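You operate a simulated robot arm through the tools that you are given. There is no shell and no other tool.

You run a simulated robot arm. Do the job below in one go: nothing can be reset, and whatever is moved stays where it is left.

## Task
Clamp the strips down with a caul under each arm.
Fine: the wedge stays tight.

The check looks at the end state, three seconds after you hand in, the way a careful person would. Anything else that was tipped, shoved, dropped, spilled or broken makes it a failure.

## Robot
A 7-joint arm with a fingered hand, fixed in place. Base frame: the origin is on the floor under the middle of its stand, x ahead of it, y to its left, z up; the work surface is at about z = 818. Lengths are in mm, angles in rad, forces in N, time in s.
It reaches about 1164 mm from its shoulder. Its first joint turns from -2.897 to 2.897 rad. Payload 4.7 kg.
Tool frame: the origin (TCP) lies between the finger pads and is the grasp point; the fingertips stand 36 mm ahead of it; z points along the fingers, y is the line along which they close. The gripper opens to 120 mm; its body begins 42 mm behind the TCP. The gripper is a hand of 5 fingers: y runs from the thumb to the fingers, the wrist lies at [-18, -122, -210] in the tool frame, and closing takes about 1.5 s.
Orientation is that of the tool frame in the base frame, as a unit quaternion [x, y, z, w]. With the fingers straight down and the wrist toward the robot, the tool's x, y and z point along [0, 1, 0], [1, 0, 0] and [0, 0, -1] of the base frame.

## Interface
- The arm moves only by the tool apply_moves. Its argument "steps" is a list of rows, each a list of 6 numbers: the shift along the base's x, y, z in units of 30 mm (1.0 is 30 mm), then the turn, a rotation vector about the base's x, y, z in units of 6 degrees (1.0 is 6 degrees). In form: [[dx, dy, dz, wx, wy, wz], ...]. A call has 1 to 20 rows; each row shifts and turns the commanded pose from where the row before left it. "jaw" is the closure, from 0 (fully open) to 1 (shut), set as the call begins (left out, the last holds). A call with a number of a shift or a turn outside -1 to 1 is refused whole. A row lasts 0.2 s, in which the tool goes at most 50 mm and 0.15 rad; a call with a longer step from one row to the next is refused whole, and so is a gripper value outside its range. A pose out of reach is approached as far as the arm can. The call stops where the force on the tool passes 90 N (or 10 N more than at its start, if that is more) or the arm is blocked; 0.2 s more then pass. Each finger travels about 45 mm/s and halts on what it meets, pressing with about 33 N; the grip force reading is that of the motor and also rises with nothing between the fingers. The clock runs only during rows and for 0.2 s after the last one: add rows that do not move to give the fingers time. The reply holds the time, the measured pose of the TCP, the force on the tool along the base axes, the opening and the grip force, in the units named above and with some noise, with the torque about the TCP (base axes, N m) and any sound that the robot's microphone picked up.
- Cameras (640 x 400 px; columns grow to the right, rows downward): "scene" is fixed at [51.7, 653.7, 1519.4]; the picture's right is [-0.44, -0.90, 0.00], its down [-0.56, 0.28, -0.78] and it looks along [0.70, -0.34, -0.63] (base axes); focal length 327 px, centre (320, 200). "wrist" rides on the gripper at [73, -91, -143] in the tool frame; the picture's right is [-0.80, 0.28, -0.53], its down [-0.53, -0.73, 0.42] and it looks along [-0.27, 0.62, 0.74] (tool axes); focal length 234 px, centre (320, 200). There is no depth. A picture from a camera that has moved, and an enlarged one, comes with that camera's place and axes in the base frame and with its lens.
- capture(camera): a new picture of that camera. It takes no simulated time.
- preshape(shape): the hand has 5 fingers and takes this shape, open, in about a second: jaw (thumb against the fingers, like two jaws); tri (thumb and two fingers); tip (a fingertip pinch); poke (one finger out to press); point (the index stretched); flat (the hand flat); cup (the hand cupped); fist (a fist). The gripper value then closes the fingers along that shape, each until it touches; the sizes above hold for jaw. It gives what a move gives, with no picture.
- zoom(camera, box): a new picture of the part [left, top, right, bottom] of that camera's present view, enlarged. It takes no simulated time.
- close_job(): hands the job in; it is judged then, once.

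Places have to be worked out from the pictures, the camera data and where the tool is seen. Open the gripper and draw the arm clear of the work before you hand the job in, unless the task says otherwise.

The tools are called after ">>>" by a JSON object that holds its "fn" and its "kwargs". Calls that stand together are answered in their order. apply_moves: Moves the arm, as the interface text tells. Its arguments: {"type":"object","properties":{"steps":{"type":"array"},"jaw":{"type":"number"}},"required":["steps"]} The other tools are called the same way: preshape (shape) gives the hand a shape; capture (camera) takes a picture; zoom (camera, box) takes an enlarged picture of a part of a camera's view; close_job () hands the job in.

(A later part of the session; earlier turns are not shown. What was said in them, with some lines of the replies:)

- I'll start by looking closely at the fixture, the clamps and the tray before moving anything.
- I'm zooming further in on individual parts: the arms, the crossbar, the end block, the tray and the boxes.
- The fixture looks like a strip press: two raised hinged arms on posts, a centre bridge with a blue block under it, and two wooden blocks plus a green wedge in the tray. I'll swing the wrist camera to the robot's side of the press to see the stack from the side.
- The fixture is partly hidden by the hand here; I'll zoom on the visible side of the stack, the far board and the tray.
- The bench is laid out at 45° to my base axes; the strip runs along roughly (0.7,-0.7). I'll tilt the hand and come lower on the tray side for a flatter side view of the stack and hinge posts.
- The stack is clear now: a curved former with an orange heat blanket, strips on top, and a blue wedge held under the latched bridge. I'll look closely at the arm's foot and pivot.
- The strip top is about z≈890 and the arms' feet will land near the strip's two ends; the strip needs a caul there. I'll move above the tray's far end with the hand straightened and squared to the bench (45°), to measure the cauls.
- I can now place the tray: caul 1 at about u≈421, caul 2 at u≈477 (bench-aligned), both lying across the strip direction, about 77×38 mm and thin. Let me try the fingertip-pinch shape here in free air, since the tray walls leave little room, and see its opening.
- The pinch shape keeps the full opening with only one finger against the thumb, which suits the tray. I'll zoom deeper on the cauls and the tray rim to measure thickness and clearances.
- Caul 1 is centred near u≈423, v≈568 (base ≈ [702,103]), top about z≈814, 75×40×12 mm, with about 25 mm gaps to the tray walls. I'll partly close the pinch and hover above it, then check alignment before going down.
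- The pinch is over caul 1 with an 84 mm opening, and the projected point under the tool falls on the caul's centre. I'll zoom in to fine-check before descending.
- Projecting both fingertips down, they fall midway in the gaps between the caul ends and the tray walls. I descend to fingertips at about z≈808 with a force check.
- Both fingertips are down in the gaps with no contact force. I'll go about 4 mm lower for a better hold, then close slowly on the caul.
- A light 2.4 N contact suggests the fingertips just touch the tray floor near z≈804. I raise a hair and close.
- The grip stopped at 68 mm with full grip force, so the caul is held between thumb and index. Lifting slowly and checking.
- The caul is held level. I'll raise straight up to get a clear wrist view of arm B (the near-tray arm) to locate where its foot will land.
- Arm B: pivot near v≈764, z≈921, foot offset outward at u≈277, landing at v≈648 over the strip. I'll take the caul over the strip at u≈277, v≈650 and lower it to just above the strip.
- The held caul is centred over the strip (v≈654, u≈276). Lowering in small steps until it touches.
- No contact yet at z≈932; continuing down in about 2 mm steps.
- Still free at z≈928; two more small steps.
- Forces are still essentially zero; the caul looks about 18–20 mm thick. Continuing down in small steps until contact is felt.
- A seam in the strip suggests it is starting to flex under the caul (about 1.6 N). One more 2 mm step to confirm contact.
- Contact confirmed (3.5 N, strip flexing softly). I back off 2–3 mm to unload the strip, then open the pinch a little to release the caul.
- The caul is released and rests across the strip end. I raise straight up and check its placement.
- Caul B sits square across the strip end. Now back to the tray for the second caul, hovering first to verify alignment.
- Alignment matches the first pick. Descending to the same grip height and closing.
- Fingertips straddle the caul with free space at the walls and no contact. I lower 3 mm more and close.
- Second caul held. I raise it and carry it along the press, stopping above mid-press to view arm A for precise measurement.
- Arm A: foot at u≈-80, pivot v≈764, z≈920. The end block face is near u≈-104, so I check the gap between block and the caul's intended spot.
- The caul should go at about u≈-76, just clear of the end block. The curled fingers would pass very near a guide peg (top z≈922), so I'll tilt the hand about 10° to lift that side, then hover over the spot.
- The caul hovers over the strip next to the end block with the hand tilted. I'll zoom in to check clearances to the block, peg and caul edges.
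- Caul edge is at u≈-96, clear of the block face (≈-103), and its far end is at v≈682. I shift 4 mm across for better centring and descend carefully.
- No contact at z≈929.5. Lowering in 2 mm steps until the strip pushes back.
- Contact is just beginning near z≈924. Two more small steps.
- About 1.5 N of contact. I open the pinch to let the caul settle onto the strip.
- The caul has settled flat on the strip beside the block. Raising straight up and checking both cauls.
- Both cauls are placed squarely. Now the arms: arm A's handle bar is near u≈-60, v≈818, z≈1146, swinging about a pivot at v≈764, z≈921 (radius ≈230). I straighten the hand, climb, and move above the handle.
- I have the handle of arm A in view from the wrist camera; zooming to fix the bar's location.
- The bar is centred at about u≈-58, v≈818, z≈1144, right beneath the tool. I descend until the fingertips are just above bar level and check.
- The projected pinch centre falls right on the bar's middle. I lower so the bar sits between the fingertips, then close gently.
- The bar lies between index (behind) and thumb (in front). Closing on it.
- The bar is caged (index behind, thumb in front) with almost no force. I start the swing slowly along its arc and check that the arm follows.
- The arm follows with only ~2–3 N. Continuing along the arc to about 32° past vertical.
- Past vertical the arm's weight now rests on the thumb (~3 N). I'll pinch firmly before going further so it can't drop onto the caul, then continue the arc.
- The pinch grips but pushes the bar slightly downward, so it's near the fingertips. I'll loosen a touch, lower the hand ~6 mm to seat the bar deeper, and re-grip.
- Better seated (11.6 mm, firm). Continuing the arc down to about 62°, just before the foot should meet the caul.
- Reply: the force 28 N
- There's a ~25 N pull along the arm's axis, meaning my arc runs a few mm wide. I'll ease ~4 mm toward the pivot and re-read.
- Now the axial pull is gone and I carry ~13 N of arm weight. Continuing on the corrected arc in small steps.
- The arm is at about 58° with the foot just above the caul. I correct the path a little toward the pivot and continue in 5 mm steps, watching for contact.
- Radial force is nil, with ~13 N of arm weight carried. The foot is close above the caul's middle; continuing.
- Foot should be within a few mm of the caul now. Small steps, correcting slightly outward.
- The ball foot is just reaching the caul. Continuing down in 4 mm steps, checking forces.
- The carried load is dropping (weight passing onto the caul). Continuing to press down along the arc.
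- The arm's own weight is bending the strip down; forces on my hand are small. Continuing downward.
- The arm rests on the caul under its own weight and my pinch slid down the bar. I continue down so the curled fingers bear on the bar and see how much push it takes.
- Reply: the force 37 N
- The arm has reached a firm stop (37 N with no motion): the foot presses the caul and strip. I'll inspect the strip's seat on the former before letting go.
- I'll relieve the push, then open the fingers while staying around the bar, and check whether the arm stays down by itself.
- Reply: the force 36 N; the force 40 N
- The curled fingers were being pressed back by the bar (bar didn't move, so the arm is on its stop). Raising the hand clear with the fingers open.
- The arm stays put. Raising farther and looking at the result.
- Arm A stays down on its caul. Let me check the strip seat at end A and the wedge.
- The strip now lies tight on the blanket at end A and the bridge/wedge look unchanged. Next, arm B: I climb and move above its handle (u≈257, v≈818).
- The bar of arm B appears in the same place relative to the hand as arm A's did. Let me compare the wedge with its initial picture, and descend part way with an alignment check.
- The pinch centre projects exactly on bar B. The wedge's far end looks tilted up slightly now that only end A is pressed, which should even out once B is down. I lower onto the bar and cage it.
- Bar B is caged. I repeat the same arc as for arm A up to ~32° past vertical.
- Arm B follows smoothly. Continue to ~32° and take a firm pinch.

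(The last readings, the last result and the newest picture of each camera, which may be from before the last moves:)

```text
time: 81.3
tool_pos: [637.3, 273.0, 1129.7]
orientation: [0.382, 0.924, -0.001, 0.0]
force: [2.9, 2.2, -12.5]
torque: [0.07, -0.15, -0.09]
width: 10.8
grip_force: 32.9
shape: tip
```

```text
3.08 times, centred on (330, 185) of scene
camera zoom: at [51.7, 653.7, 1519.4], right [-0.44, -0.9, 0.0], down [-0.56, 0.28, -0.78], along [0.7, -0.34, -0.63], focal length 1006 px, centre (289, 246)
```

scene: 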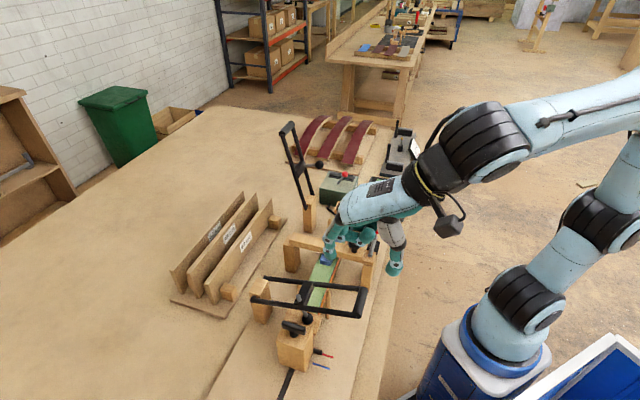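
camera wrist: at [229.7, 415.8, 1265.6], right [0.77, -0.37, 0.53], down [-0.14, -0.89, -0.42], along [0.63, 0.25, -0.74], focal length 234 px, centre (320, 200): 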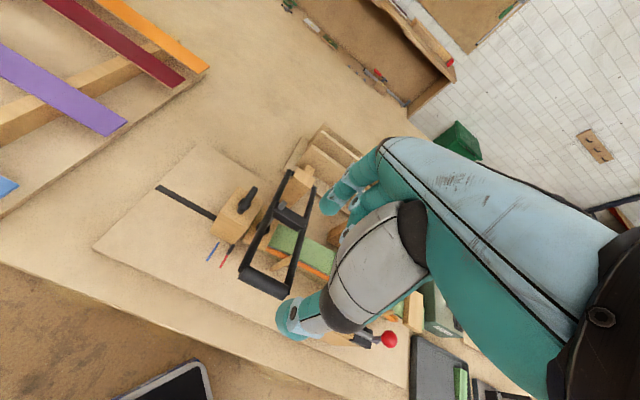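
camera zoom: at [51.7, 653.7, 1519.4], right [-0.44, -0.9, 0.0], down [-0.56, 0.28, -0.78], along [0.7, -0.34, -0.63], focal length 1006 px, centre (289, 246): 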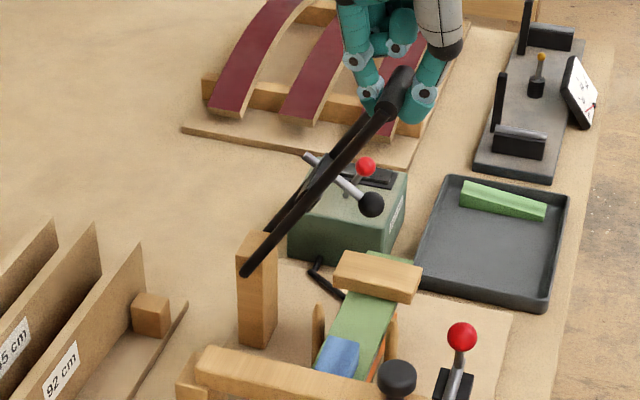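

Firm grip (10.8 mm). I continue with the arc refined from arm A's readings, checking force every ~10°.

>>> {"fn": "apply_moves", "kwargs": {"steps": [[-0.16, -0.16, -0.19, 0, 0, 0], [-0.173, -0.173, -0.177, 0, 0, 0], [-0.18, -0.18, -0.217, 0, 0, 0], [-0.18, -0.18, -0.217, 0, 0, 0]]}}

>>> {"fn": "apply_moves", "kwargs": {"steps": [[-0.165, -0.165, -0.238, 0, 0, 0], [-0.165, -0.165, -0.238, 0, 0, 0]]}}

```text
time: 82.3
tool_pos: [616.3, 252.2, 1106.3]
orientation: [0.383, 0.924, 0.0, 0.0]
force: [1.9, -1.5, -14.7]
torque: [0.15, -0.26, -0.07]
width: 10.7
grip_force: 32.5
shape: tip
```

```text
time: 82.9
tool_pos: [606.4, 243.1, 1091.6]
orientation: [0.383, 0.924, -0.001, -0.001]
force: [1.5, -0.7, -17.7]
torque: [0.26, -0.28, -0.05]
width: 11.1
grip_force: 33.2
shape: tip
```

Load ~18 N (weight plus slight axial pull), fine. Continuing with a small inward correction.

>>> {"fn": "apply_moves", "kwargs": {"steps": [[-0.13, -0.13, -0.275, 0, 0, 0], [-0.145, -0.145, -0.26, 0, 0, 0]]}}

>>> {"fn": "apply_moves", "kwargs": {"steps": [[-0.125, -0.125, -0.285, 0, 0, 0], [-0.125, -0.125, -0.28, 0, 0, 0]]}}

>>> {"fn": "zoom", "kwargs": {"camera": "scene", "box": [290, 150, 390, 260]}}

```text
time: 83.5
tool_pos: [596.4, 235.1, 1077.1]
orientation: [0.383, 0.924, 0.0, 0.001]
force: [0.8, -5.2, -13.4]
torque: [0.12, -0.22, -0.07]
width: 11.4
grip_force: 32.6
shape: tip
```

```text
time: 84.1
tool_pos: [589.8, 227.4, 1059.6]
orientation: [0.383, 0.924, 0.0, 0.0]
force: [-0.8, -5.2, -12.4]
torque: [0.09, -0.18, -0.06]
width: 11.6
grip_force: 32.9
shape: tip
```

```text
3.64 times, centred on (340, 205) of scene
camera zoom: at [51.7, 653.7, 1519.4], right [-0.44, -0.9, 0.0], down [-0.56, 0.28, -0.78], along [0.7, -0.34, -0.63], focal length 1188 px, centre (247, 182)
```

zoom: 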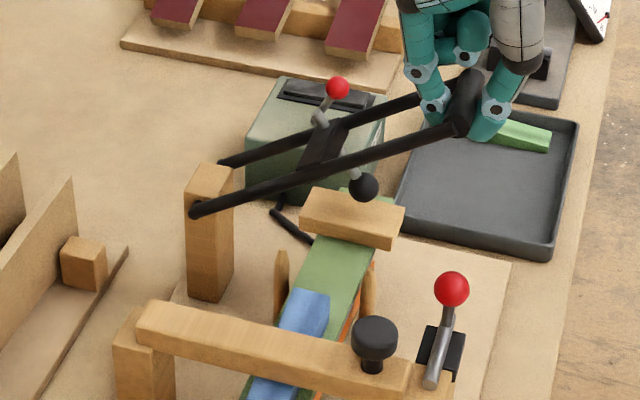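

Radial force is near zero; the foot is approaching caul B. Smaller steps now.

>>> {"fn": "apply_moves", "kwargs": {"steps": [[-0.058, -0.058, -0.146, 0, 0, 0], [-0.056, -0.056, -0.146, 0, 0, 0], [-0.055, -0.055, -0.146, 0, 0, 0]]}}

>>> {"fn": "zoom", "kwargs": {"camera": "scene", "box": [315, 170, 395, 250]}}

>>> {"fn": "zoom", "kwargs": {"camera": "wrist", "box": [180, 110, 340, 270]}}

```text
time: 84.9
tool_pos: [584.8, 221.1, 1045.8]
orientation: [0.383, 0.924, 0.0, 0.0]
force: [-3.5, -9.0, -10.3]
torque: [0.04, -0.12, -0.08]
width: 11.9
grip_force: 32.9
shape: tip
```

```text
5.00 times, centred on (355, 210) of scene
camera zoom: at [51.7, 653.7, 1519.4], right [-0.44, -0.9, 0.0], down [-0.56, 0.28, -0.78], along [0.7, -0.34, -0.63], focal length 1634 px, centre (145, 150)
```

zoom: 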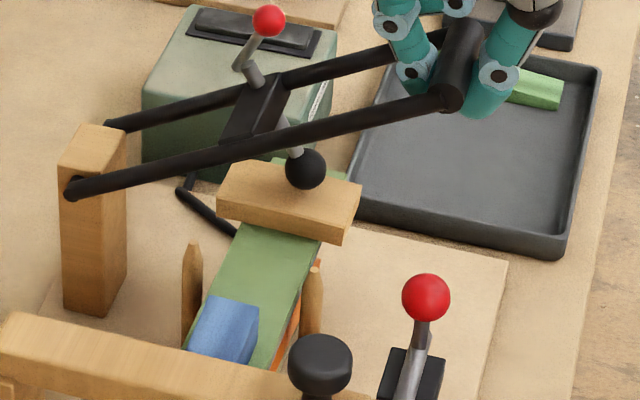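

```text
2.50 times, centred on (260, 190) of wrist
camera zoom: at [469.3, 207.8, 1190.9], right [0.77, -0.37, 0.53], down [-0.14, -0.89, -0.42], along [0.63, 0.25, -0.74], focal length 585 px, centre (470, 225)
```

zoom: 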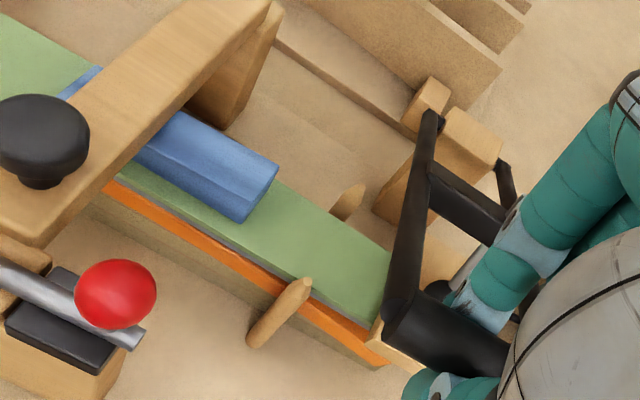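

Still carrying ~13 N tangentially, foot nearly on caul B. Continuing.

>>> {"fn": "apply_moves", "kwargs": {"steps": [[-0.055, -0.055, -0.14, 0, 0, 0], [-0.052, -0.052, -0.14, 0, 0, 0]]}}

>>> {"fn": "apply_moves", "kwargs": {"steps": [[-0.05, -0.05, -0.14, 0, 0, 0], [-0.045, -0.045, -0.14, 0, 0, 0]]}}

>>> {"fn": "zoom", "kwargs": {"camera": "scene", "box": [315, 170, 395, 250]}}

```text
time: 85.5
tool_pos: [581.1, 218.6, 1037.5]
orientation: [0.383, 0.924, 0.0, 0.001]
force: [-2.9, -7.5, -10.9]
torque: [0.04, -0.13, -0.05]
width: 12.1
grip_force: 33.1
shape: tip
```

```text
time: 86.1
tool_pos: [579.5, 215.2, 1030.7]
orientation: [0.381, 0.924, 0.0, 0.0]
force: [-4.1, -5.9, -10.7]
torque: [0.07, -0.14, -0.06]
width: 11.7
grip_force: 32.6
shape: tip
```

```text
5.00 times, centred on (355, 210) of scene
camera zoom: at [51.7, 653.7, 1519.4], right [-0.44, -0.9, 0.0], down [-0.56, 0.28, -0.78], along [0.7, -0.34, -0.63], focal length 1634 px, centre (145, 150)
```

zoom: 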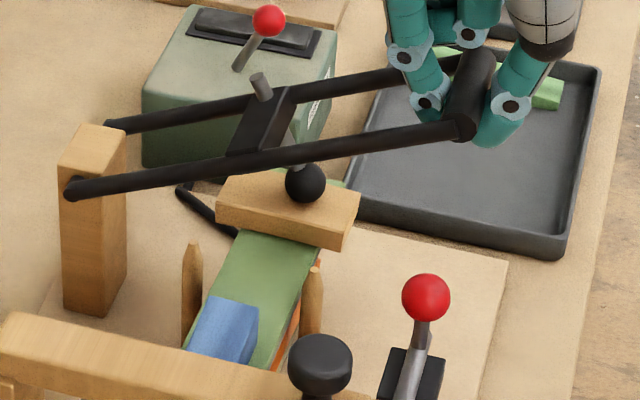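

The foot is on caul B now. Pressing on in small steps.

>>> {"fn": "apply_moves", "kwargs": {"steps": [[-0.045, -0.045, -0.13, 0, 0, 0], [-0.04, -0.04, -0.13, 0, 0, 0]]}}

>>> {"fn": "apply_moves", "kwargs": {"steps": [[-0.035, -0.035, -0.13, 0, 0, 0], [-0.035, -0.035, -0.13, 0, 0, 0]]}}

>>> {"fn": "apply_moves", "kwargs": {"steps": [[-0.03, -0.03, -0.13, 0, 0, 0], [-0.03, -0.03, -0.13, 0, 0, 0]]}}

>>> {"fn": "zoom", "kwargs": {"camera": "scene", "box": [315, 170, 395, 250]}}

```text
time: 86.7
tool_pos: [576.1, 213.4, 1021.7]
orientation: [0.382, 0.924, 0.0, 0.0]
force: [-3.1, -5.8, -10.1]
torque: [0.06, -0.12, -0.05]
width: 12.3
grip_force: 32.9
shape: tip
```

```text
time: 87.3
tool_pos: [573.0, 210.6, 1014.6]
orientation: [0.383, 0.924, 0.001, 0.0]
force: [-1.8, -6.0, -10.9]
torque: [0.08, -0.11, -0.06]
width: 12.3
grip_force: 32.6
shape: tip
```

```text
time: 87.9
tool_pos: [572.6, 208.7, 1006.3]
orientation: [0.382, 0.924, 0.0, 0.0]
force: [-3.0, -4.7, -10.3]
torque: [0.09, -0.07, -0.05]
width: 12.0
grip_force: 32.8
shape: tip
```

```text
5.00 times, centred on (355, 210) of scene
camera zoom: at [51.7, 653.7, 1519.4], right [-0.44, -0.9, 0.0], down [-0.56, 0.28, -0.78], along [0.7, -0.34, -0.63], focal length 1634 px, centre (145, 150)
```

zoom: 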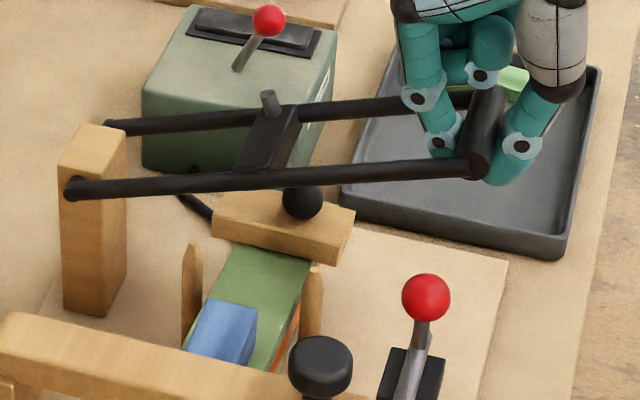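

Strip end B is bending and the caul stays under the foot. Continuing.

>>> {"fn": "apply_moves", "kwargs": {"steps": [[-0.03, -0.03, -0.12, 0, 0, 0], [-0.03, -0.03, -0.12, 0, 0, 0]]}}

>>> {"fn": "apply_moves", "kwargs": {"steps": [[-0.025, -0.025, -0.12, 0, 0, 0], [-0.025, -0.025, -0.12, 0, 0, 0]]}}

>>> {"fn": "zoom", "kwargs": {"camera": "scene", "box": [315, 170, 395, 250]}}

>>> {"fn": "zoom", "kwargs": {"camera": "wrist", "box": [150, 100, 340, 270]}}

```text
time: 88.5
tool_pos: [570.1, 208.9, 1000.4]
orientation: [0.383, 0.924, 0.0, 0.0]
force: [-0.5, -4.3, -9.8]
torque: [0.07, -0.12, -0.08]
width: 12.4
grip_force: 32.8
shape: tip
```

```text
time: 89.1
tool_pos: [568.4, 205.6, 992.0]
orientation: [0.382, 0.924, 0.0, 0.0]
force: [-2.2, -1.1, -5.3]
torque: [0.04, -0.03, -0.05]
width: 12.2
grip_force: 33.4
shape: tip
```

```text
5.00 times, centred on (355, 210) of scene
camera zoom: at [51.7, 653.7, 1519.4], right [-0.44, -0.9, 0.0], down [-0.56, 0.28, -0.78], along [0.7, -0.34, -0.63], focal length 1634 px, centre (145, 150)
```

zoom: 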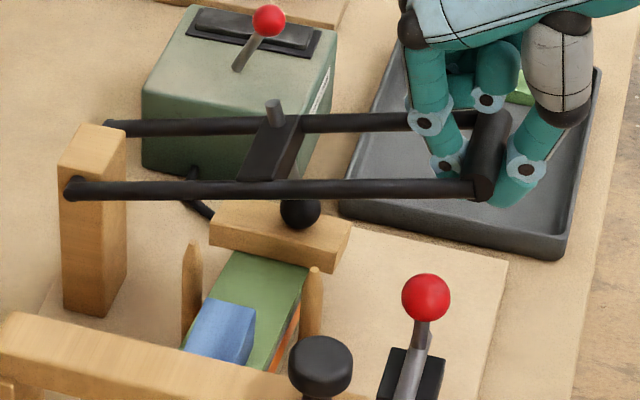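

```text
2.35 times, centred on (245, 185) of wrist
camera zoom: at [453.4, 192.0, 1136.5], right [0.77, -0.37, 0.53], down [-0.14, -0.89, -0.42], along [0.63, 0.25, -0.74], focal length 551 px, centre (496, 235)
```

zoom: 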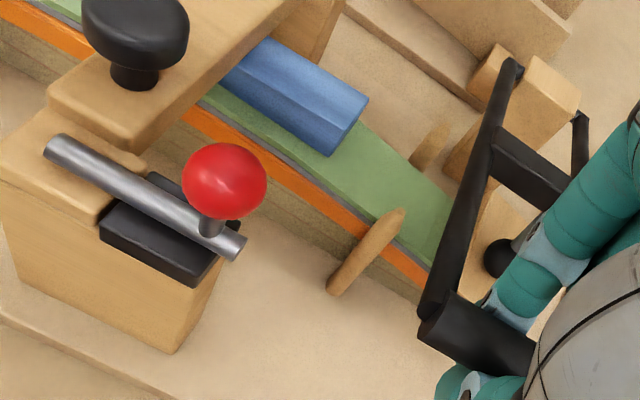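

Nearly down: the load is passing to the strip. A few more small steps to its stop.

>>> {"fn": "apply_moves", "kwargs": {"steps": [[-0.02, -0.02, -0.1, 0, 0, 0], [-0.02, -0.02, -0.1, 0, 0, 0]]}}

>>> {"fn": "apply_moves", "kwargs": {"steps": [[-0.01, -0.01, -0.1, 0, 0, 0], [-0.01, -0.01, -0.1, 0, 0, 0]]}}

>>> {"fn": "zoom", "kwargs": {"camera": "scene", "box": [315, 170, 395, 250]}}

>>> {"fn": "zoom", "kwargs": {"camera": "wrist", "box": [150, 80, 340, 250]}}

```text
time: 89.7
tool_pos: [567.8, 205.5, 986.4]
orientation: [0.382, 0.924, 0.001, 0.001]
force: [-2.0, -0.5, 2.1]
torque: [0.0, 0.02, -0.06]
width: 12.6
grip_force: 32.9
shape: tip
```

```text
time: 90.3
tool_pos: [567.7, 202.4, 980.2]
orientation: [0.383, 0.924, 0.0, 0.0]
force: [0.5, -0.2, 0.4]
torque: [0.01, 0.02, 0.02]
width: 10.9
grip_force: 32.9
shape: tip
```

```text
5.00 times, centred on (355, 210) of scene
camera zoom: at [51.7, 653.7, 1519.4], right [-0.44, -0.9, 0.0], down [-0.56, 0.28, -0.78], along [0.7, -0.34, -0.63], focal length 1634 px, centre (145, 150)
```

zoom: 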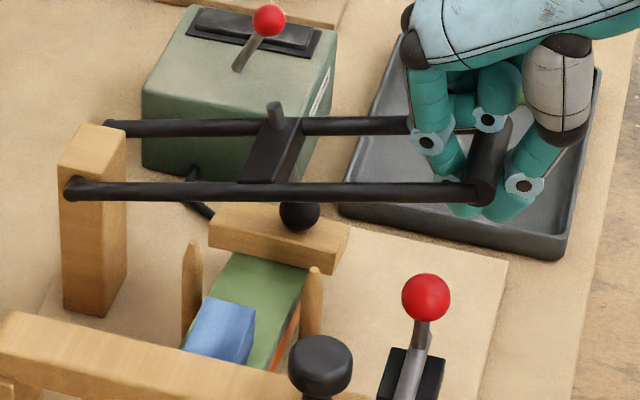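

```text
2.35 times, centred on (245, 165) of wrist
camera zoom: at [451.8, 190.4, 1124.6], right [0.77, -0.37, 0.53], down [-0.14, -0.89, -0.42], along [0.63, 0.25, -0.74], focal length 551 px, centre (496, 282)
```

zoom: 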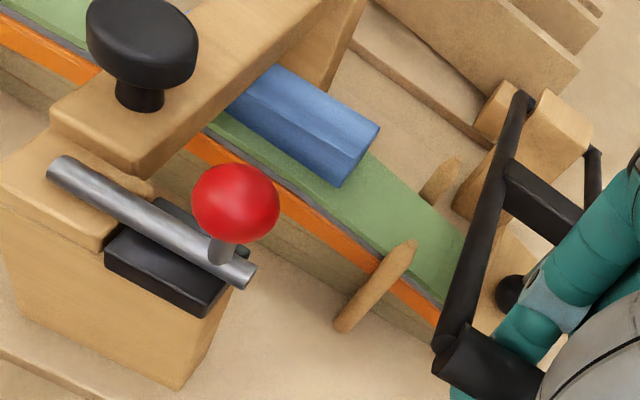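

Arm B has come to rest the same way arm A did (grip slid with no load). I apply a short firm push as on A to confirm it is fully seated.

>>> {"fn": "apply_moves", "kwargs": {"steps": [[0, 0, -0.1, 0, 0, 0], [0, 0, -0.1, 0, 0, 0], [0, 0, -0.1, 0, 0, 0], [0, 0, -0.08, 0, 0, 0]]}}

>>> {"fn": "zoom", "kwargs": {"camera": "scene", "box": [315, 170, 395, 250]}}

```text
time: 91.3
tool_pos: [567.1, 204.6, 973.2]
orientation: [0.382, 0.924, 0.004, 0.003]
force: [1.0, 3.0, 37.7]
torque: [-0.42, -0.21, 0.03]
width: 10.8
grip_force: 32.8
shape: tip
```

```text
5.00 times, centred on (355, 210) of scene
camera zoom: at [51.7, 653.7, 1519.4], right [-0.44, -0.9, 0.0], down [-0.56, 0.28, -0.78], along [0.7, -0.34, -0.63], focal length 1634 px, centre (145, 150)
```

zoom: 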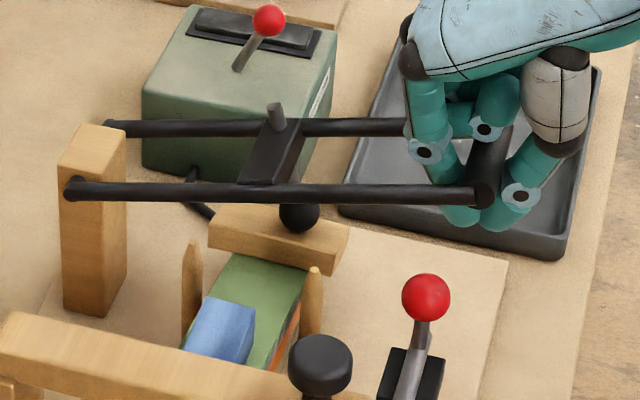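

Seated: 38 N and no further travel. Relieving, opening the fingers and rising clear.

>>> {"fn": "apply_moves", "kwargs": {"steps": [[0, 0, 0.1, 0, 0, 0], [0, 0, 0.05, 0, 0, 0]]}}

>>> {"fn": "apply_moves", "kwargs": {"steps": [[0, 0, 0, 0, 0, 0], [0, 0, 0, 0, 0, 0], [0, 0, 0, 0, 0, 0]], "jaw": 0.55}}

>>> {"fn": "apply_moves", "kwargs": {"steps": [[0, 0, 0.2, 0, 0, 0], [0, 0, 0.3, 0, 0, 0], [0, 0, 0.5, 0, 0, 0], [0, 0, 1, 0, 0, 0], [0, 0, 1, 0, 0, 0], [0, 0, 1, 0, 0, 0], [0, 0, 1, 0, 0, 0], [0, 0, 1, 0, 0, 0]], "jaw": 0.5}}

>>> {"fn": "capture", "kwargs": {"camera": "scene"}}

>>> {"fn": "zoom", "kwargs": {"camera": "scene", "box": [270, 220, 400, 300]}}

>>> {"fn": "zoom", "kwargs": {"camera": "wrist", "box": [0, 0, 340, 300]}}

```text
time: 91.9
tool_pos: [566.9, 203.4, 975.3]
orientation: [0.383, 0.924, 0.0, 0.001]
force: [3.5, 2.6, 33.9]
torque: [-0.38, -0.15, 0.08]
width: 10.9
grip_force: 32.8
shape: tip
```

```text
time: 92.7
tool_pos: [566.3, 203.5, 973.9]
orientation: [0.383, 0.924, -0.001, 0.001]
force: [1.9, 0.7, 37.4]
torque: [-0.45, -0.27, 0.06]
width: 53.8
grip_force: 0.0
shape: tip
```

```text
time: 94.5
tool_pos: [566.7, 203.3, 1153.8]
orientation: [0.383, 0.924, -0.001, 0.0]
force: [0.2, -0.4, -0.5]
torque: [0.01, 0.03, -0.03]
width: 59.6
grip_force: 0.1
shape: tip
```

```text
taken
```

scene: 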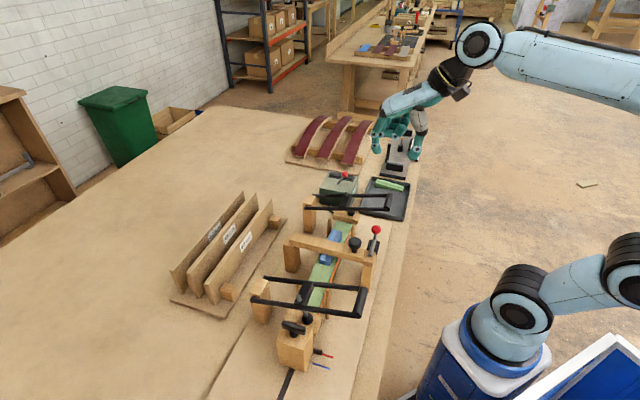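

```text
4.92 times, centred on (335, 260) of scene
camera zoom: at [51.7, 653.7, 1519.4], right [-0.44, -0.9, 0.0], down [-0.56, 0.28, -0.78], along [0.7, -0.34, -0.63], focal length 1609 px, centre (246, -95)
```

zoom: 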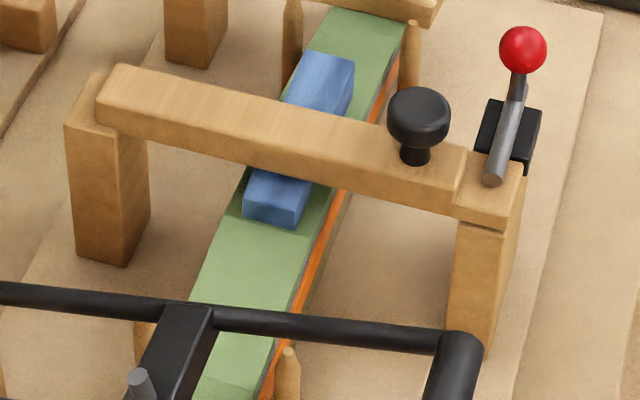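

```text
1.33 times, centred on (170, 150) of wrist
camera zoom: at [452.1, 189.3, 1298.7], right [0.77, -0.37, 0.52], down [-0.14, -0.89, -0.42], along [0.63, 0.25, -0.74], focal length 312 px, centre (520, 267)
```

zoom: 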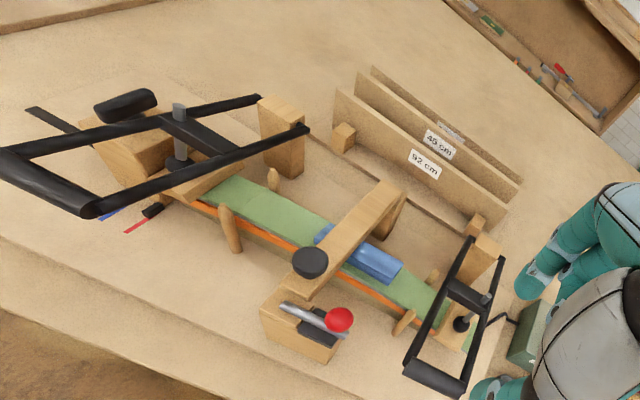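

Both arms are down on their cauls and stay there. Now I inspect the wedge and bridge closely from both cameras to judge if the wedge is still tight.

>>> {"fn": "zoom", "kwargs": {"camera": "scene", "box": [310, 225, 355, 270]}}

>>> {"fn": "zoom", "kwargs": {"camera": "wrist", "box": [130, 130, 250, 230]}}

>>> {"fn": "zoom", "kwargs": {"camera": "wrist", "box": [160, 140, 220, 190]}}

```text
8.89 times, centred on (332, 248) of scene
camera zoom: at [51.7, 653.7, 1519.4], right [-0.44, -0.9, 0.0], down [-0.56, 0.28, -0.78], along [0.7, -0.34, -0.63], focal length 2905 px, centre (209, -222)
```

zoom: 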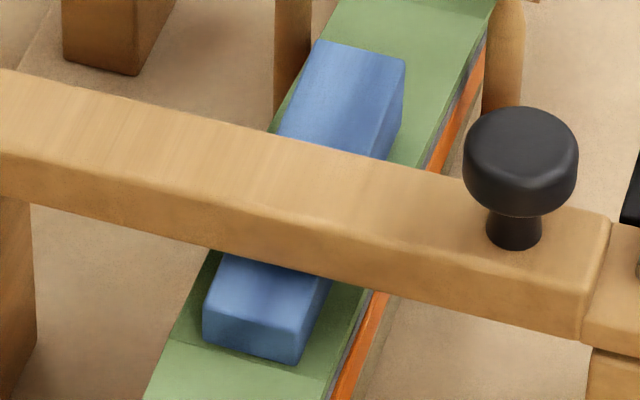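

```text
4.00 times, centred on (190, 180) of wrist
camera zoom: at [452.1, 189.3, 1298.7], right [0.77, -0.37, 0.52], down [-0.14, -0.89, -0.42], along [0.63, 0.25, -0.74], focal length 937 px, centre (840, 280)
```

zoom: 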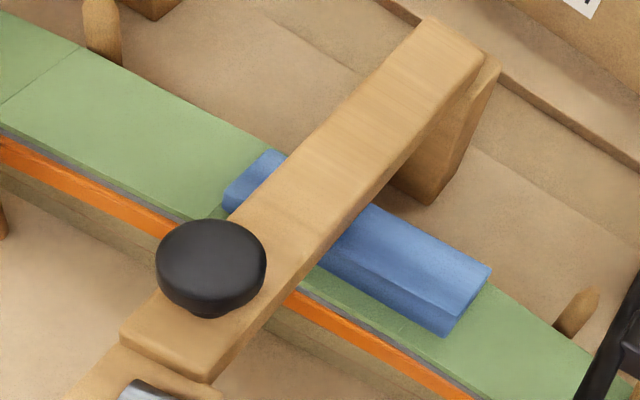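

```text
8.00 times, centred on (190, 165) of wrist
camera zoom: at [452.1, 189.3, 1298.7], right [0.77, -0.37, 0.52], down [-0.14, -0.89, -0.42], along [0.63, 0.25, -0.74], focal length 1873 px, centre (1360, 480)
```

zoom: 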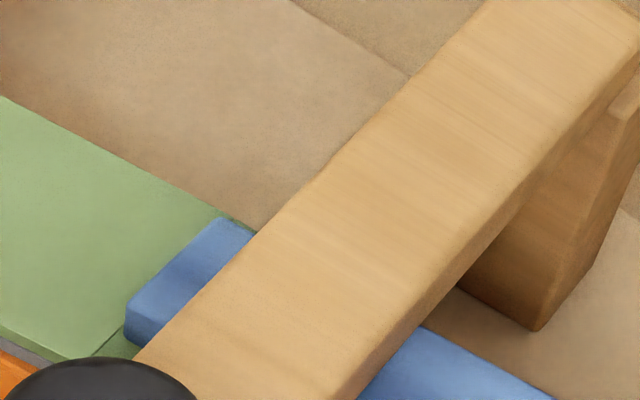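

From here the wedge appears in place, but I want to compare it with my initial low side view. I'll go to a similar low pose, further back so the hand stays clear of arm B's handle.

>>> {"fn": "apply_moves", "kwargs": {"steps": [[-0.1, -0.884, 0, 0, 0, 0.78], [-0.1, -0.884, 0, 0, 0, 0.78], [-0.1, -0.884, 0, 0, 0, 0.78], [-0.1, -0.884, 0, 0, 0, 0.78], [-0.1, -0.884, 0, 0, 0, 0.78], [0, 0, -0.96, 0.776, -0.308, 0], [0, 0, -0.96, 0.776, -0.308, 0], [0, 0, -0.96, 0.776, -0.308, 0], [0, 0, -0.96, 0.776, -0.308, 0], [0, 0, -0.96, 0.776, -0.308, 0]]}}

>>> {"fn": "zoom", "kwargs": {"camera": "wrist", "box": [80, 20, 350, 280]}}

>>> {"fn": "zoom", "kwargs": {"camera": "wrist", "box": [190, 90, 290, 190]}}

```text
time: 96.7
tool_pos: [551.9, 70.4, 1010.5]
orientation: [0.182, 0.959, 0.213, 0.042]
force: [-0.6, 0.6, -0.4]
torque: [-0.02, -0.01, -0.01]
width: 59.7
grip_force: 0.0
shape: tip
```

```text
1.54 times, centred on (215, 150) of wrist
camera zoom: at [431.7, -36.6, 1101.7], right [0.76, -0.27, 0.6], down [0.32, -0.65, -0.69], along [0.57, 0.72, -0.4], focal length 360 px, centre (482, 277)
```

zoom: 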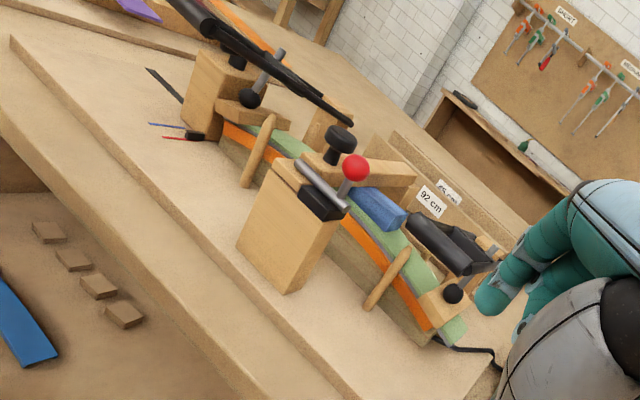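

```text
4.00 times, centred on (240, 140) of wrist
camera zoom: at [431.7, -36.6, 1101.7], right [0.76, -0.27, 0.6], down [0.32, -0.65, -0.69], along [0.57, 0.72, -0.4], focal length 937 px, centre (640, 440)
```

zoom: 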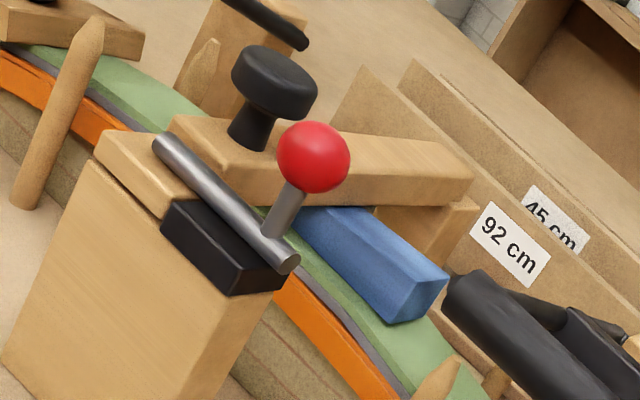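

The strips now follow the former's curve under both cauls. Zooming hard on the wedge–bridge contact to look for any gap, comparing with the start.

>>> {"fn": "zoom", "kwargs": {"camera": "wrist", "box": [212, 130, 264, 175]}}

>>> {"fn": "zoom", "kwargs": {"camera": "wrist", "box": [240, 150, 330, 240]}}

>>> {"fn": "zoom", "kwargs": {"camera": "wrist", "box": [110, 20, 210, 110]}}

```text
8.89 times, centred on (238, 152) of wrist
camera zoom: at [431.7, -36.6, 1101.7], right [0.76, -0.27, 0.6], down [0.32, -0.65, -0.69], along [0.57, 0.72, -0.4], focal length 2082 px, centre (1049, 622)
```

zoom: 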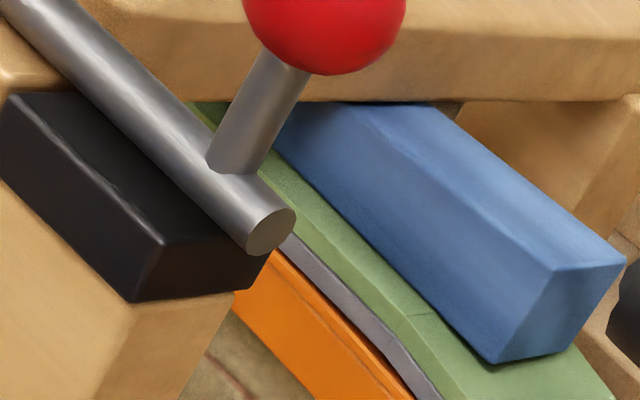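

```text
4.44 times, centred on (285, 195) of wrist
camera zoom: at [431.7, -36.6, 1101.7], right [0.76, -0.27, 0.6], down [0.32, -0.65, -0.69], along [0.57, 0.72, -0.4], focal length 1041 px, centre (476, 222)
```

zoom: 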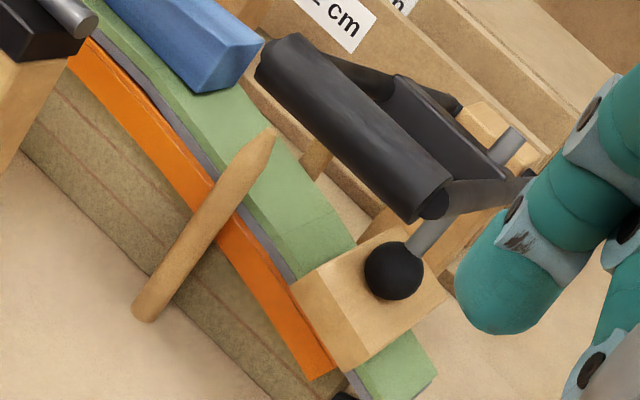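

```text
4.44 times, centred on (160, 65) of wrist
camera zoom: at [431.7, -36.6, 1101.7], right [0.76, -0.27, 0.6], down [0.32, -0.65, -0.69], along [0.57, 0.72, -0.4], focal length 1041 px, centre (1031, 800)
```

zoom: 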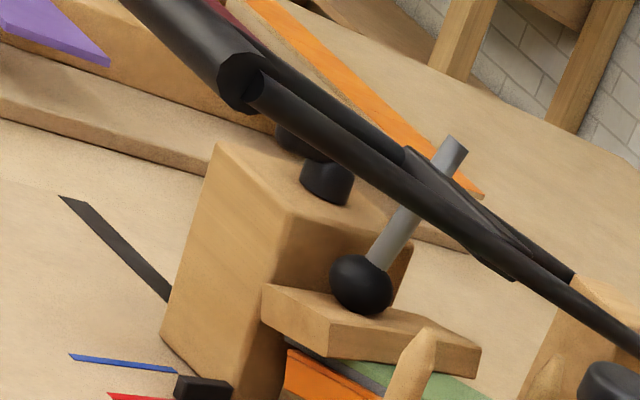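

Ball feet sit on both cauls and the strips lie down on the blanket. For a true check of wedge tightness I'll take one lower-angle look under the bridge, keeping the hand well back from the work.

>>> {"fn": "apply_moves", "kwargs": {"steps": [[0, 0, -0.9, 0.672, -0.267, 0], [0, 0, -0.9, 0.672, -0.267, 0], [0, 0, -0.9, 0.672, -0.267, 0]]}}

>>> {"fn": "zoom", "kwargs": {"camera": "wrist", "box": [80, 60, 340, 280]}}

>>> {"fn": "zoom", "kwargs": {"camera": "wrist", "box": [200, 130, 280, 200]}}

```text
time: 97.5
tool_pos: [551.8, 70.0, 929.1]
orientation: [0.177, 0.929, 0.32, 0.062]
force: [0.2, 0.0, 0.8]
torque: [0.01, 0.02, 0.03]
width: 59.8
grip_force: 0.0
shape: tip
```

```text
1.82 times, centred on (210, 170) of wrist
camera zoom: at [425.7, -51.5, 985.7], right [0.71, -0.39, 0.59], down [0.38, -0.49, -0.78], along [0.6, 0.78, -0.2], focal length 426 px, centre (520, 254)
```

zoom: 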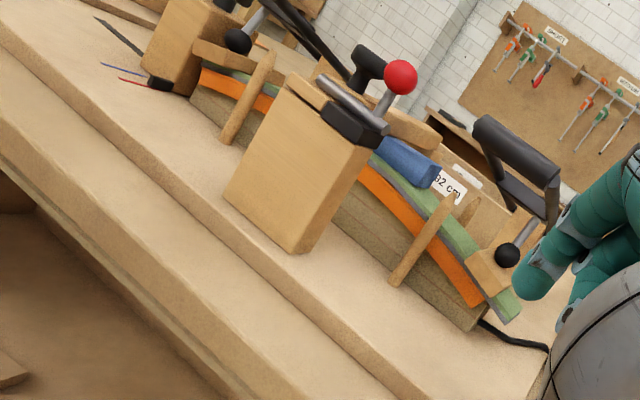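

```text
5.71 times, centred on (240, 165) of wrist
camera zoom: at [425.7, -51.5, 985.7], right [0.71, -0.39, 0.59], down [0.38, -0.49, -0.78], along [0.6, 0.78, -0.2], focal length 1338 px, centre (777, 400)
```

zoom: 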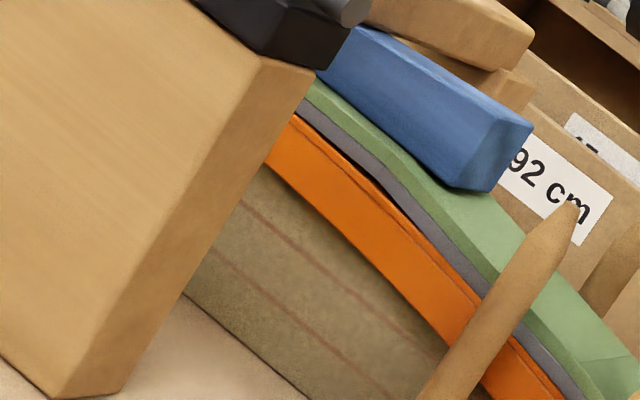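

The stack is well seated; the wedge sits on the strip. Zooming further into the wedge/bridge junction and the A side.

>>> {"fn": "zoom", "kwargs": {"camera": "wrist", "box": [230, 122, 266, 150]}}

>>> {"fn": "zoom", "kwargs": {"camera": "wrist", "box": [140, 60, 230, 130]}}

>>> {"fn": "zoom", "kwargs": {"camera": "wrist", "box": [250, 160, 330, 240]}}

```text
14.29 times, centred on (248, 136) of wrist
camera zoom: at [425.7, -51.5, 985.7], right [0.71, -0.39, 0.59], down [0.38, -0.49, -0.78], along [0.6, 0.78, -0.2], focal length 3345 px, centre (1349, 1114)
```

zoom: 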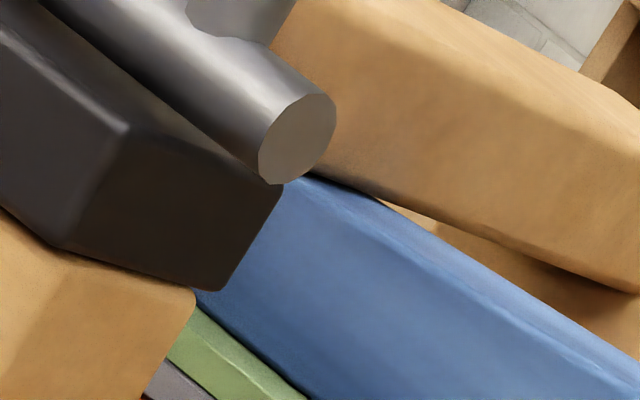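

```text
5.71 times, centred on (185, 95) of wrist
camera zoom: at [425.7, -51.5, 985.7], right [0.71, -0.39, 0.59], down [0.38, -0.49, -0.78], along [0.6, 0.78, -0.2], focal length 1338 px, centre (1091, 800)
```

zoom: 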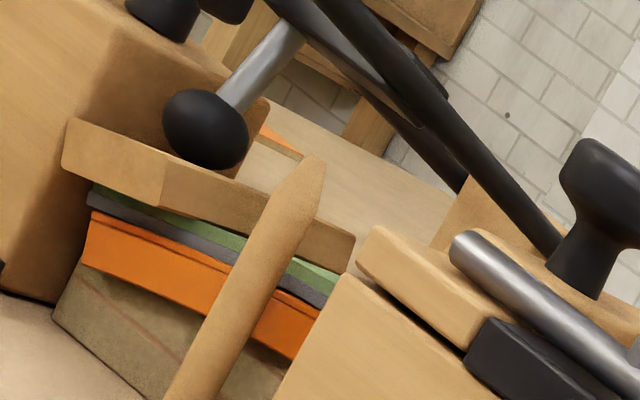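

```text
5.00 times, centred on (290, 200) of wrist
camera zoom: at [425.7, -51.5, 985.7], right [0.71, -0.39, 0.59], down [0.38, -0.49, -0.78], along [0.6, 0.78, -0.2], focal length 1171 px, centre (470, 200)
```

zoom: 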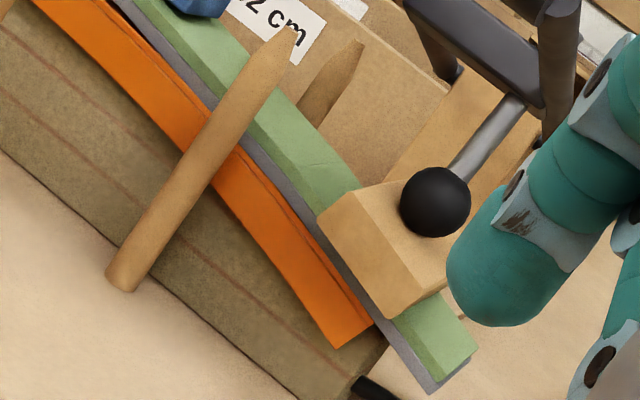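

Low-angle views confirm: strips pressed onto the blanket at both ends, a caul under each foot, and the wedge snug under the bridge with no light gap. I now retract upward and back, and open the hand once clear.

>>> {"fn": "apply_moves", "kwargs": {"steps": [[0, -0.3, 1, 0, 0, 0], [0, -0.3, 1, 0, 0, 0], [0, -0.3, 1, 0, 0, 0], [0, -0.3, 1, 0, 0, 0], [-0.3, 0, 1, -0.672, 0.267, 0], [-0.3, 0, 1, -0.672, 0.267, 0], [-0.3, 0, 1, -0.672, 0.267, 0], [-0.3, 0, 1, -0.776, 0.308, 0], [-0.3, 0, 1, -0.776, 0.308, 0], [-0.3, 0, 1, -0.776, 0.308, 0], [-0.3, 0, 0, -0.776, 0.308, 0], [-0.3, 0, 0, -0.776, 0.308, 0]]}}

>>> {"fn": "apply_moves", "kwargs": {"steps": [[-0.5, -0.3, 0, 0, 0, 0], [-0.5, -0.3, 0, 0, 0, 0], [-0.5, -0.3, 0, 0, 0, 0], [0, 0, 0, 0, 0, 0], [0, 0, 0, 0, 0, 0]], "jaw": 0}}

>>> {"fn": "capture", "kwargs": {"camera": "scene"}}

>>> {"fn": "zoom", "kwargs": {"camera": "scene", "box": [230, 170, 420, 370]}}

>>> {"fn": "zoom", "kwargs": {"camera": "scene", "box": [270, 220, 400, 300]}}

```text
time: 100.1
tool_pos: [481.4, 36.0, 1228.1]
orientation: [0.187, 0.982, -0.001, -0.001]
force: [0.1, -0.4, -0.7]
torque: [0.01, 0.03, 0.03]
width: 59.6
grip_force: 0.1
shape: tip
```

```text
time: 101.3
tool_pos: [436.5, 8.3, 1227.6]
orientation: [0.187, 0.982, 0.0, -0.001]
force: [0.1, 0.3, 0.4]
torque: [0.04, 0.05, 0.03]
width: 119.7
grip_force: 0.0
shape: tip
```

```text
taken
```

scene: 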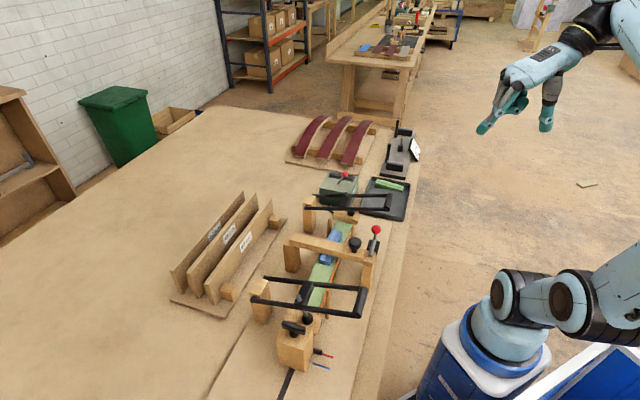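

```text
2.00 times, centred on (325, 270) of scene
camera zoom: at [51.7, 653.7, 1519.4], right [-0.44, -0.9, 0.0], down [-0.56, 0.28, -0.78], along [0.7, -0.34, -0.63], focal length 654 px, centre (310, 60)
```

zoom: 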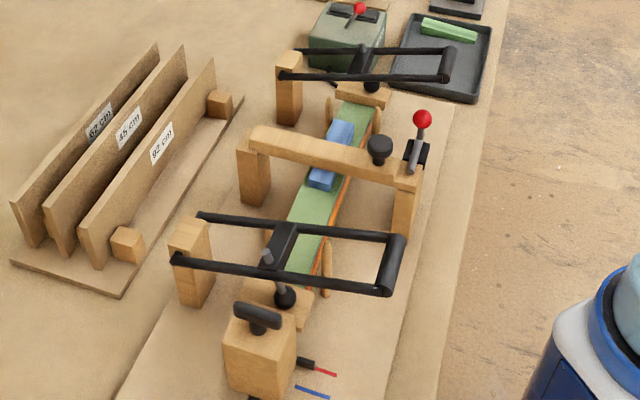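

```text
4.92 times, centred on (335, 260) of scene
camera zoom: at [51.7, 653.7, 1519.4], right [-0.44, -0.9, 0.0], down [-0.56, 0.28, -0.78], along [0.7, -0.34, -0.63], focal length 1609 px, centre (246, -95)
```

zoom: 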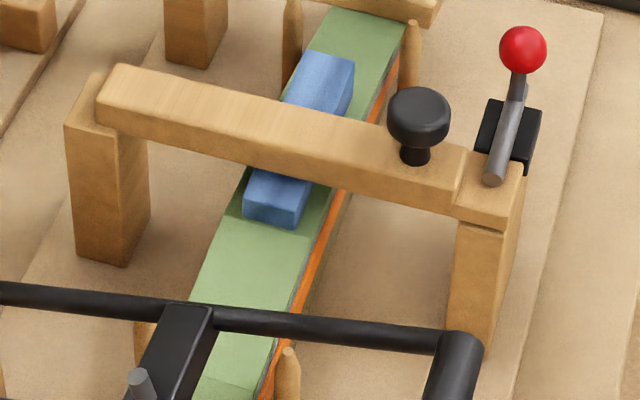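

Everything is down and stable. As a last check on the wedge I return to the exact starting camera pose, high above the work, to compare it directly with my first pictures.

>>> {"fn": "apply_moves", "kwargs": {"steps": [[0.018, 0.962, 0.147, 0, 0, -0.814], [0.018, 0.962, 0.147, 0, 0, -0.814], [0.018, 0.962, 0.147, 0, 0, -0.814], [0.018, 0.962, 0.147, 0, 0, -0.814], [0.018, 0.962, 0.147, 0, 0, -0.814], [0.018, 0.962, 0.147, 0, 0, -0.814], [0.018, 0.962, 0.147, 0, 0, -0.814], [0.018, 0.962, 0.147, 0, 0, -0.814], [0.018, 0.962, 0.147, 0, 0, -0.814], [0.018, 0.962, 0.147, 0, 0, -0.814], [0.018, 0.962, 0.147, 0, 0, -0.814], [0.018, 0.962, 0.147, 0, 0, -0.814], [0.018, 0.962, 0.147, 0, 0, -0.814], [0.018, 0.962, 0.147, 0, 0, -0.814]]}}

>>> {"fn": "zoom", "kwargs": {"camera": "wrist", "box": [210, 200, 320, 330]}}

>>> {"fn": "zoom", "kwargs": {"camera": "wrist", "box": [90, 260, 220, 360]}}

```text
time: 104.3
tool_pos: [441.4, 412.8, 1290.5]
orientation: [0.706, 0.708, 0.0, 0.001]
force: [0.6, -1.2, 1.1]
torque: [0.07, 0.0, 0.01]
width: 119.7
grip_force: 0.0
shape: tip
```

```text
3.08 times, centred on (265, 265) of wrist
camera zoom: at [350.4, 485.4, 1435.3], right [0.28, -0.8, 0.52], down [-0.73, -0.53, -0.42], along [0.62, -0.27, -0.74], focal length 720 px, centre (489, 0)
```

zoom: 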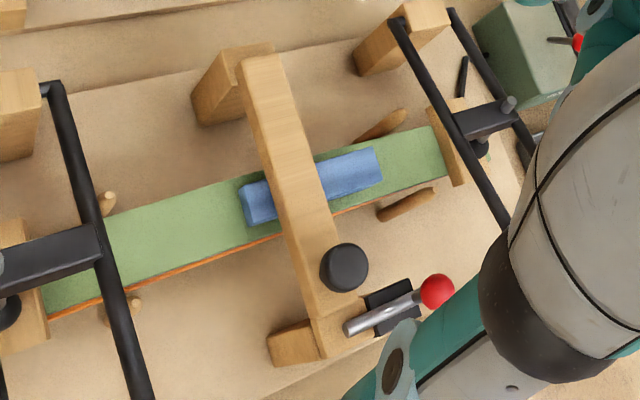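

```text
4.00 times, centred on (155, 310) of wrist
camera zoom: at [350.4, 485.4, 1435.3], right [0.28, -0.8, 0.52], down [-0.73, -0.53, -0.42], along [0.62, -0.27, -0.74], focal length 937 px, centre (980, -240)
```

zoom: 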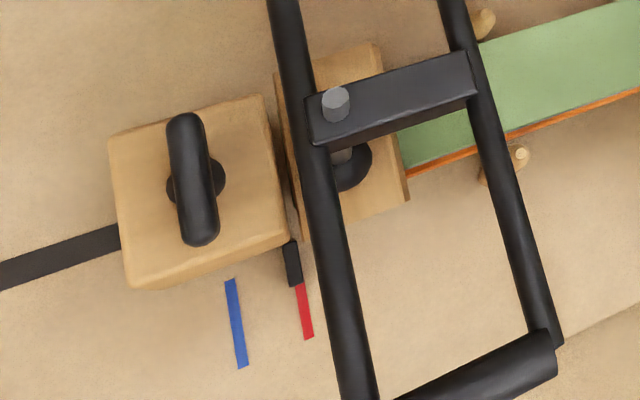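

Relative to the knob and latch, the wedge sits exactly where it started (within ~1 mm), and the end block/pointer are unmoved. I draw the arm back clear of the work with the hand open.

>>> {"fn": "apply_moves", "kwargs": {"steps": [[-0.1, -0.95, 0, 0, 0, 0.5], [-0.1, -0.95, 0, 0, 0, 0.5], [-0.1, -0.95, 0, 0, 0, 0.5], [-0.1, -0.95, 0, 0, 0, 0.5], [-0.1, -0.95, 0, 0, 0, 0.5], [-0.1, -0.95, 0, 0, 0, 0.5], [-0.1, -0.95, 0, 0, 0, 0.5], [-0.1, -0.95, 0, 0, 0, 0.5], [-0.1, -0.95, 0, 0, 0, 0], [-0.1, -0.95, 0, 0, 0, 0], [-0.1, -0.95, 0, 0, 0, 0], [-0.1, -0.95, 0, 0, 0, 0], [0, -0.95, 0, 0, 0, 0], [0, -0.95, 0, 0, 0, 0]]}}

>>> {"fn": "capture", "kwargs": {"camera": "scene"}}

>>> {"fn": "zoom", "kwargs": {"camera": "scene", "box": [230, 110, 430, 370]}}

```text
time: 107.5
tool_pos: [381.1, 86.4, 1288.4]
orientation: [0.323, 0.947, 0.0, 0.001]
force: [0.7, 0.6, -0.5]
torque: [-0.02, 0.0, 0.04]
width: 119.8
grip_force: 0.0
shape: tip
stopped in row 14: the arm was blocked; the commanded pose is now the measured one
```

```text
taken
```

scene: 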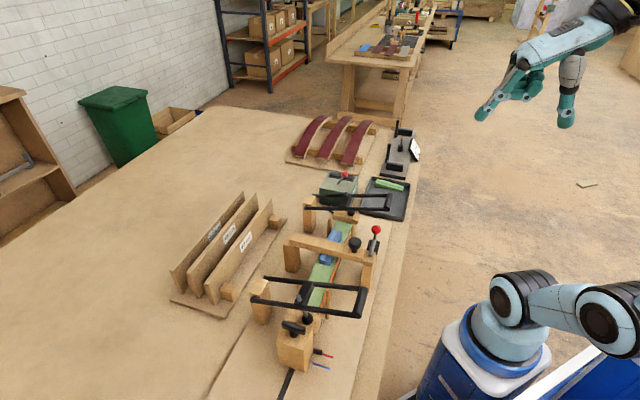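

```text
1.54 times, centred on (330, 240) of scene
camera zoom: at [51.7, 653.7, 1519.4], right [-0.44, -0.9, 0.0], down [-0.56, 0.28, -0.78], along [0.7, -0.34, -0.63], focal length 503 px, centre (305, 138)
```

zoom: 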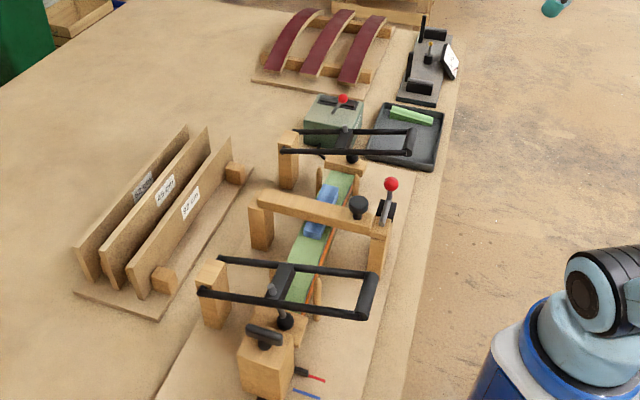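

The last row merely ran into the arm's own reach limit in free air (no force); the hand is open and well clear. Both arms are down on their cauls, the strips lie on the former and the wedge is in place, so I hand the job in.

>>> {"fn": "close_job", "kwargs": {}}

```text
The job is handed in.
```

The strips are clamped down with a caul under each arm, and I've handed the job in. The result of the check hasn't come back.

- **Cauls:** both came from the tray and lie squarely across the strip, one under each arm's foot. Caul A sits close against the end block and may touch it.
- **Arms:** I lowered each by its handle, held all the way down rather than dropped. A push of about 37 N moved neither any further. I felt and heard no latch click, so they appear to be held down by their own weight. Both stayed down after I let go.
- **Strips:** from the side they lie down on the orange blanket at both ends. There is a slight gap between strip and blanket partway between the wedge and end B.
- **Wedge:** it tilted slightly while only the first arm was down, then settled back once the second was closed. From the starting camera position it sits within about 1 mm of where it began, and I saw no gap under the bridge. I judged this by eye and did not push on it.

I saw nothing else out of place. The arm is drawn back with the hand open. Its last retreat move stopped in free air with almost no force on the hand, probably at the arm's own limit.
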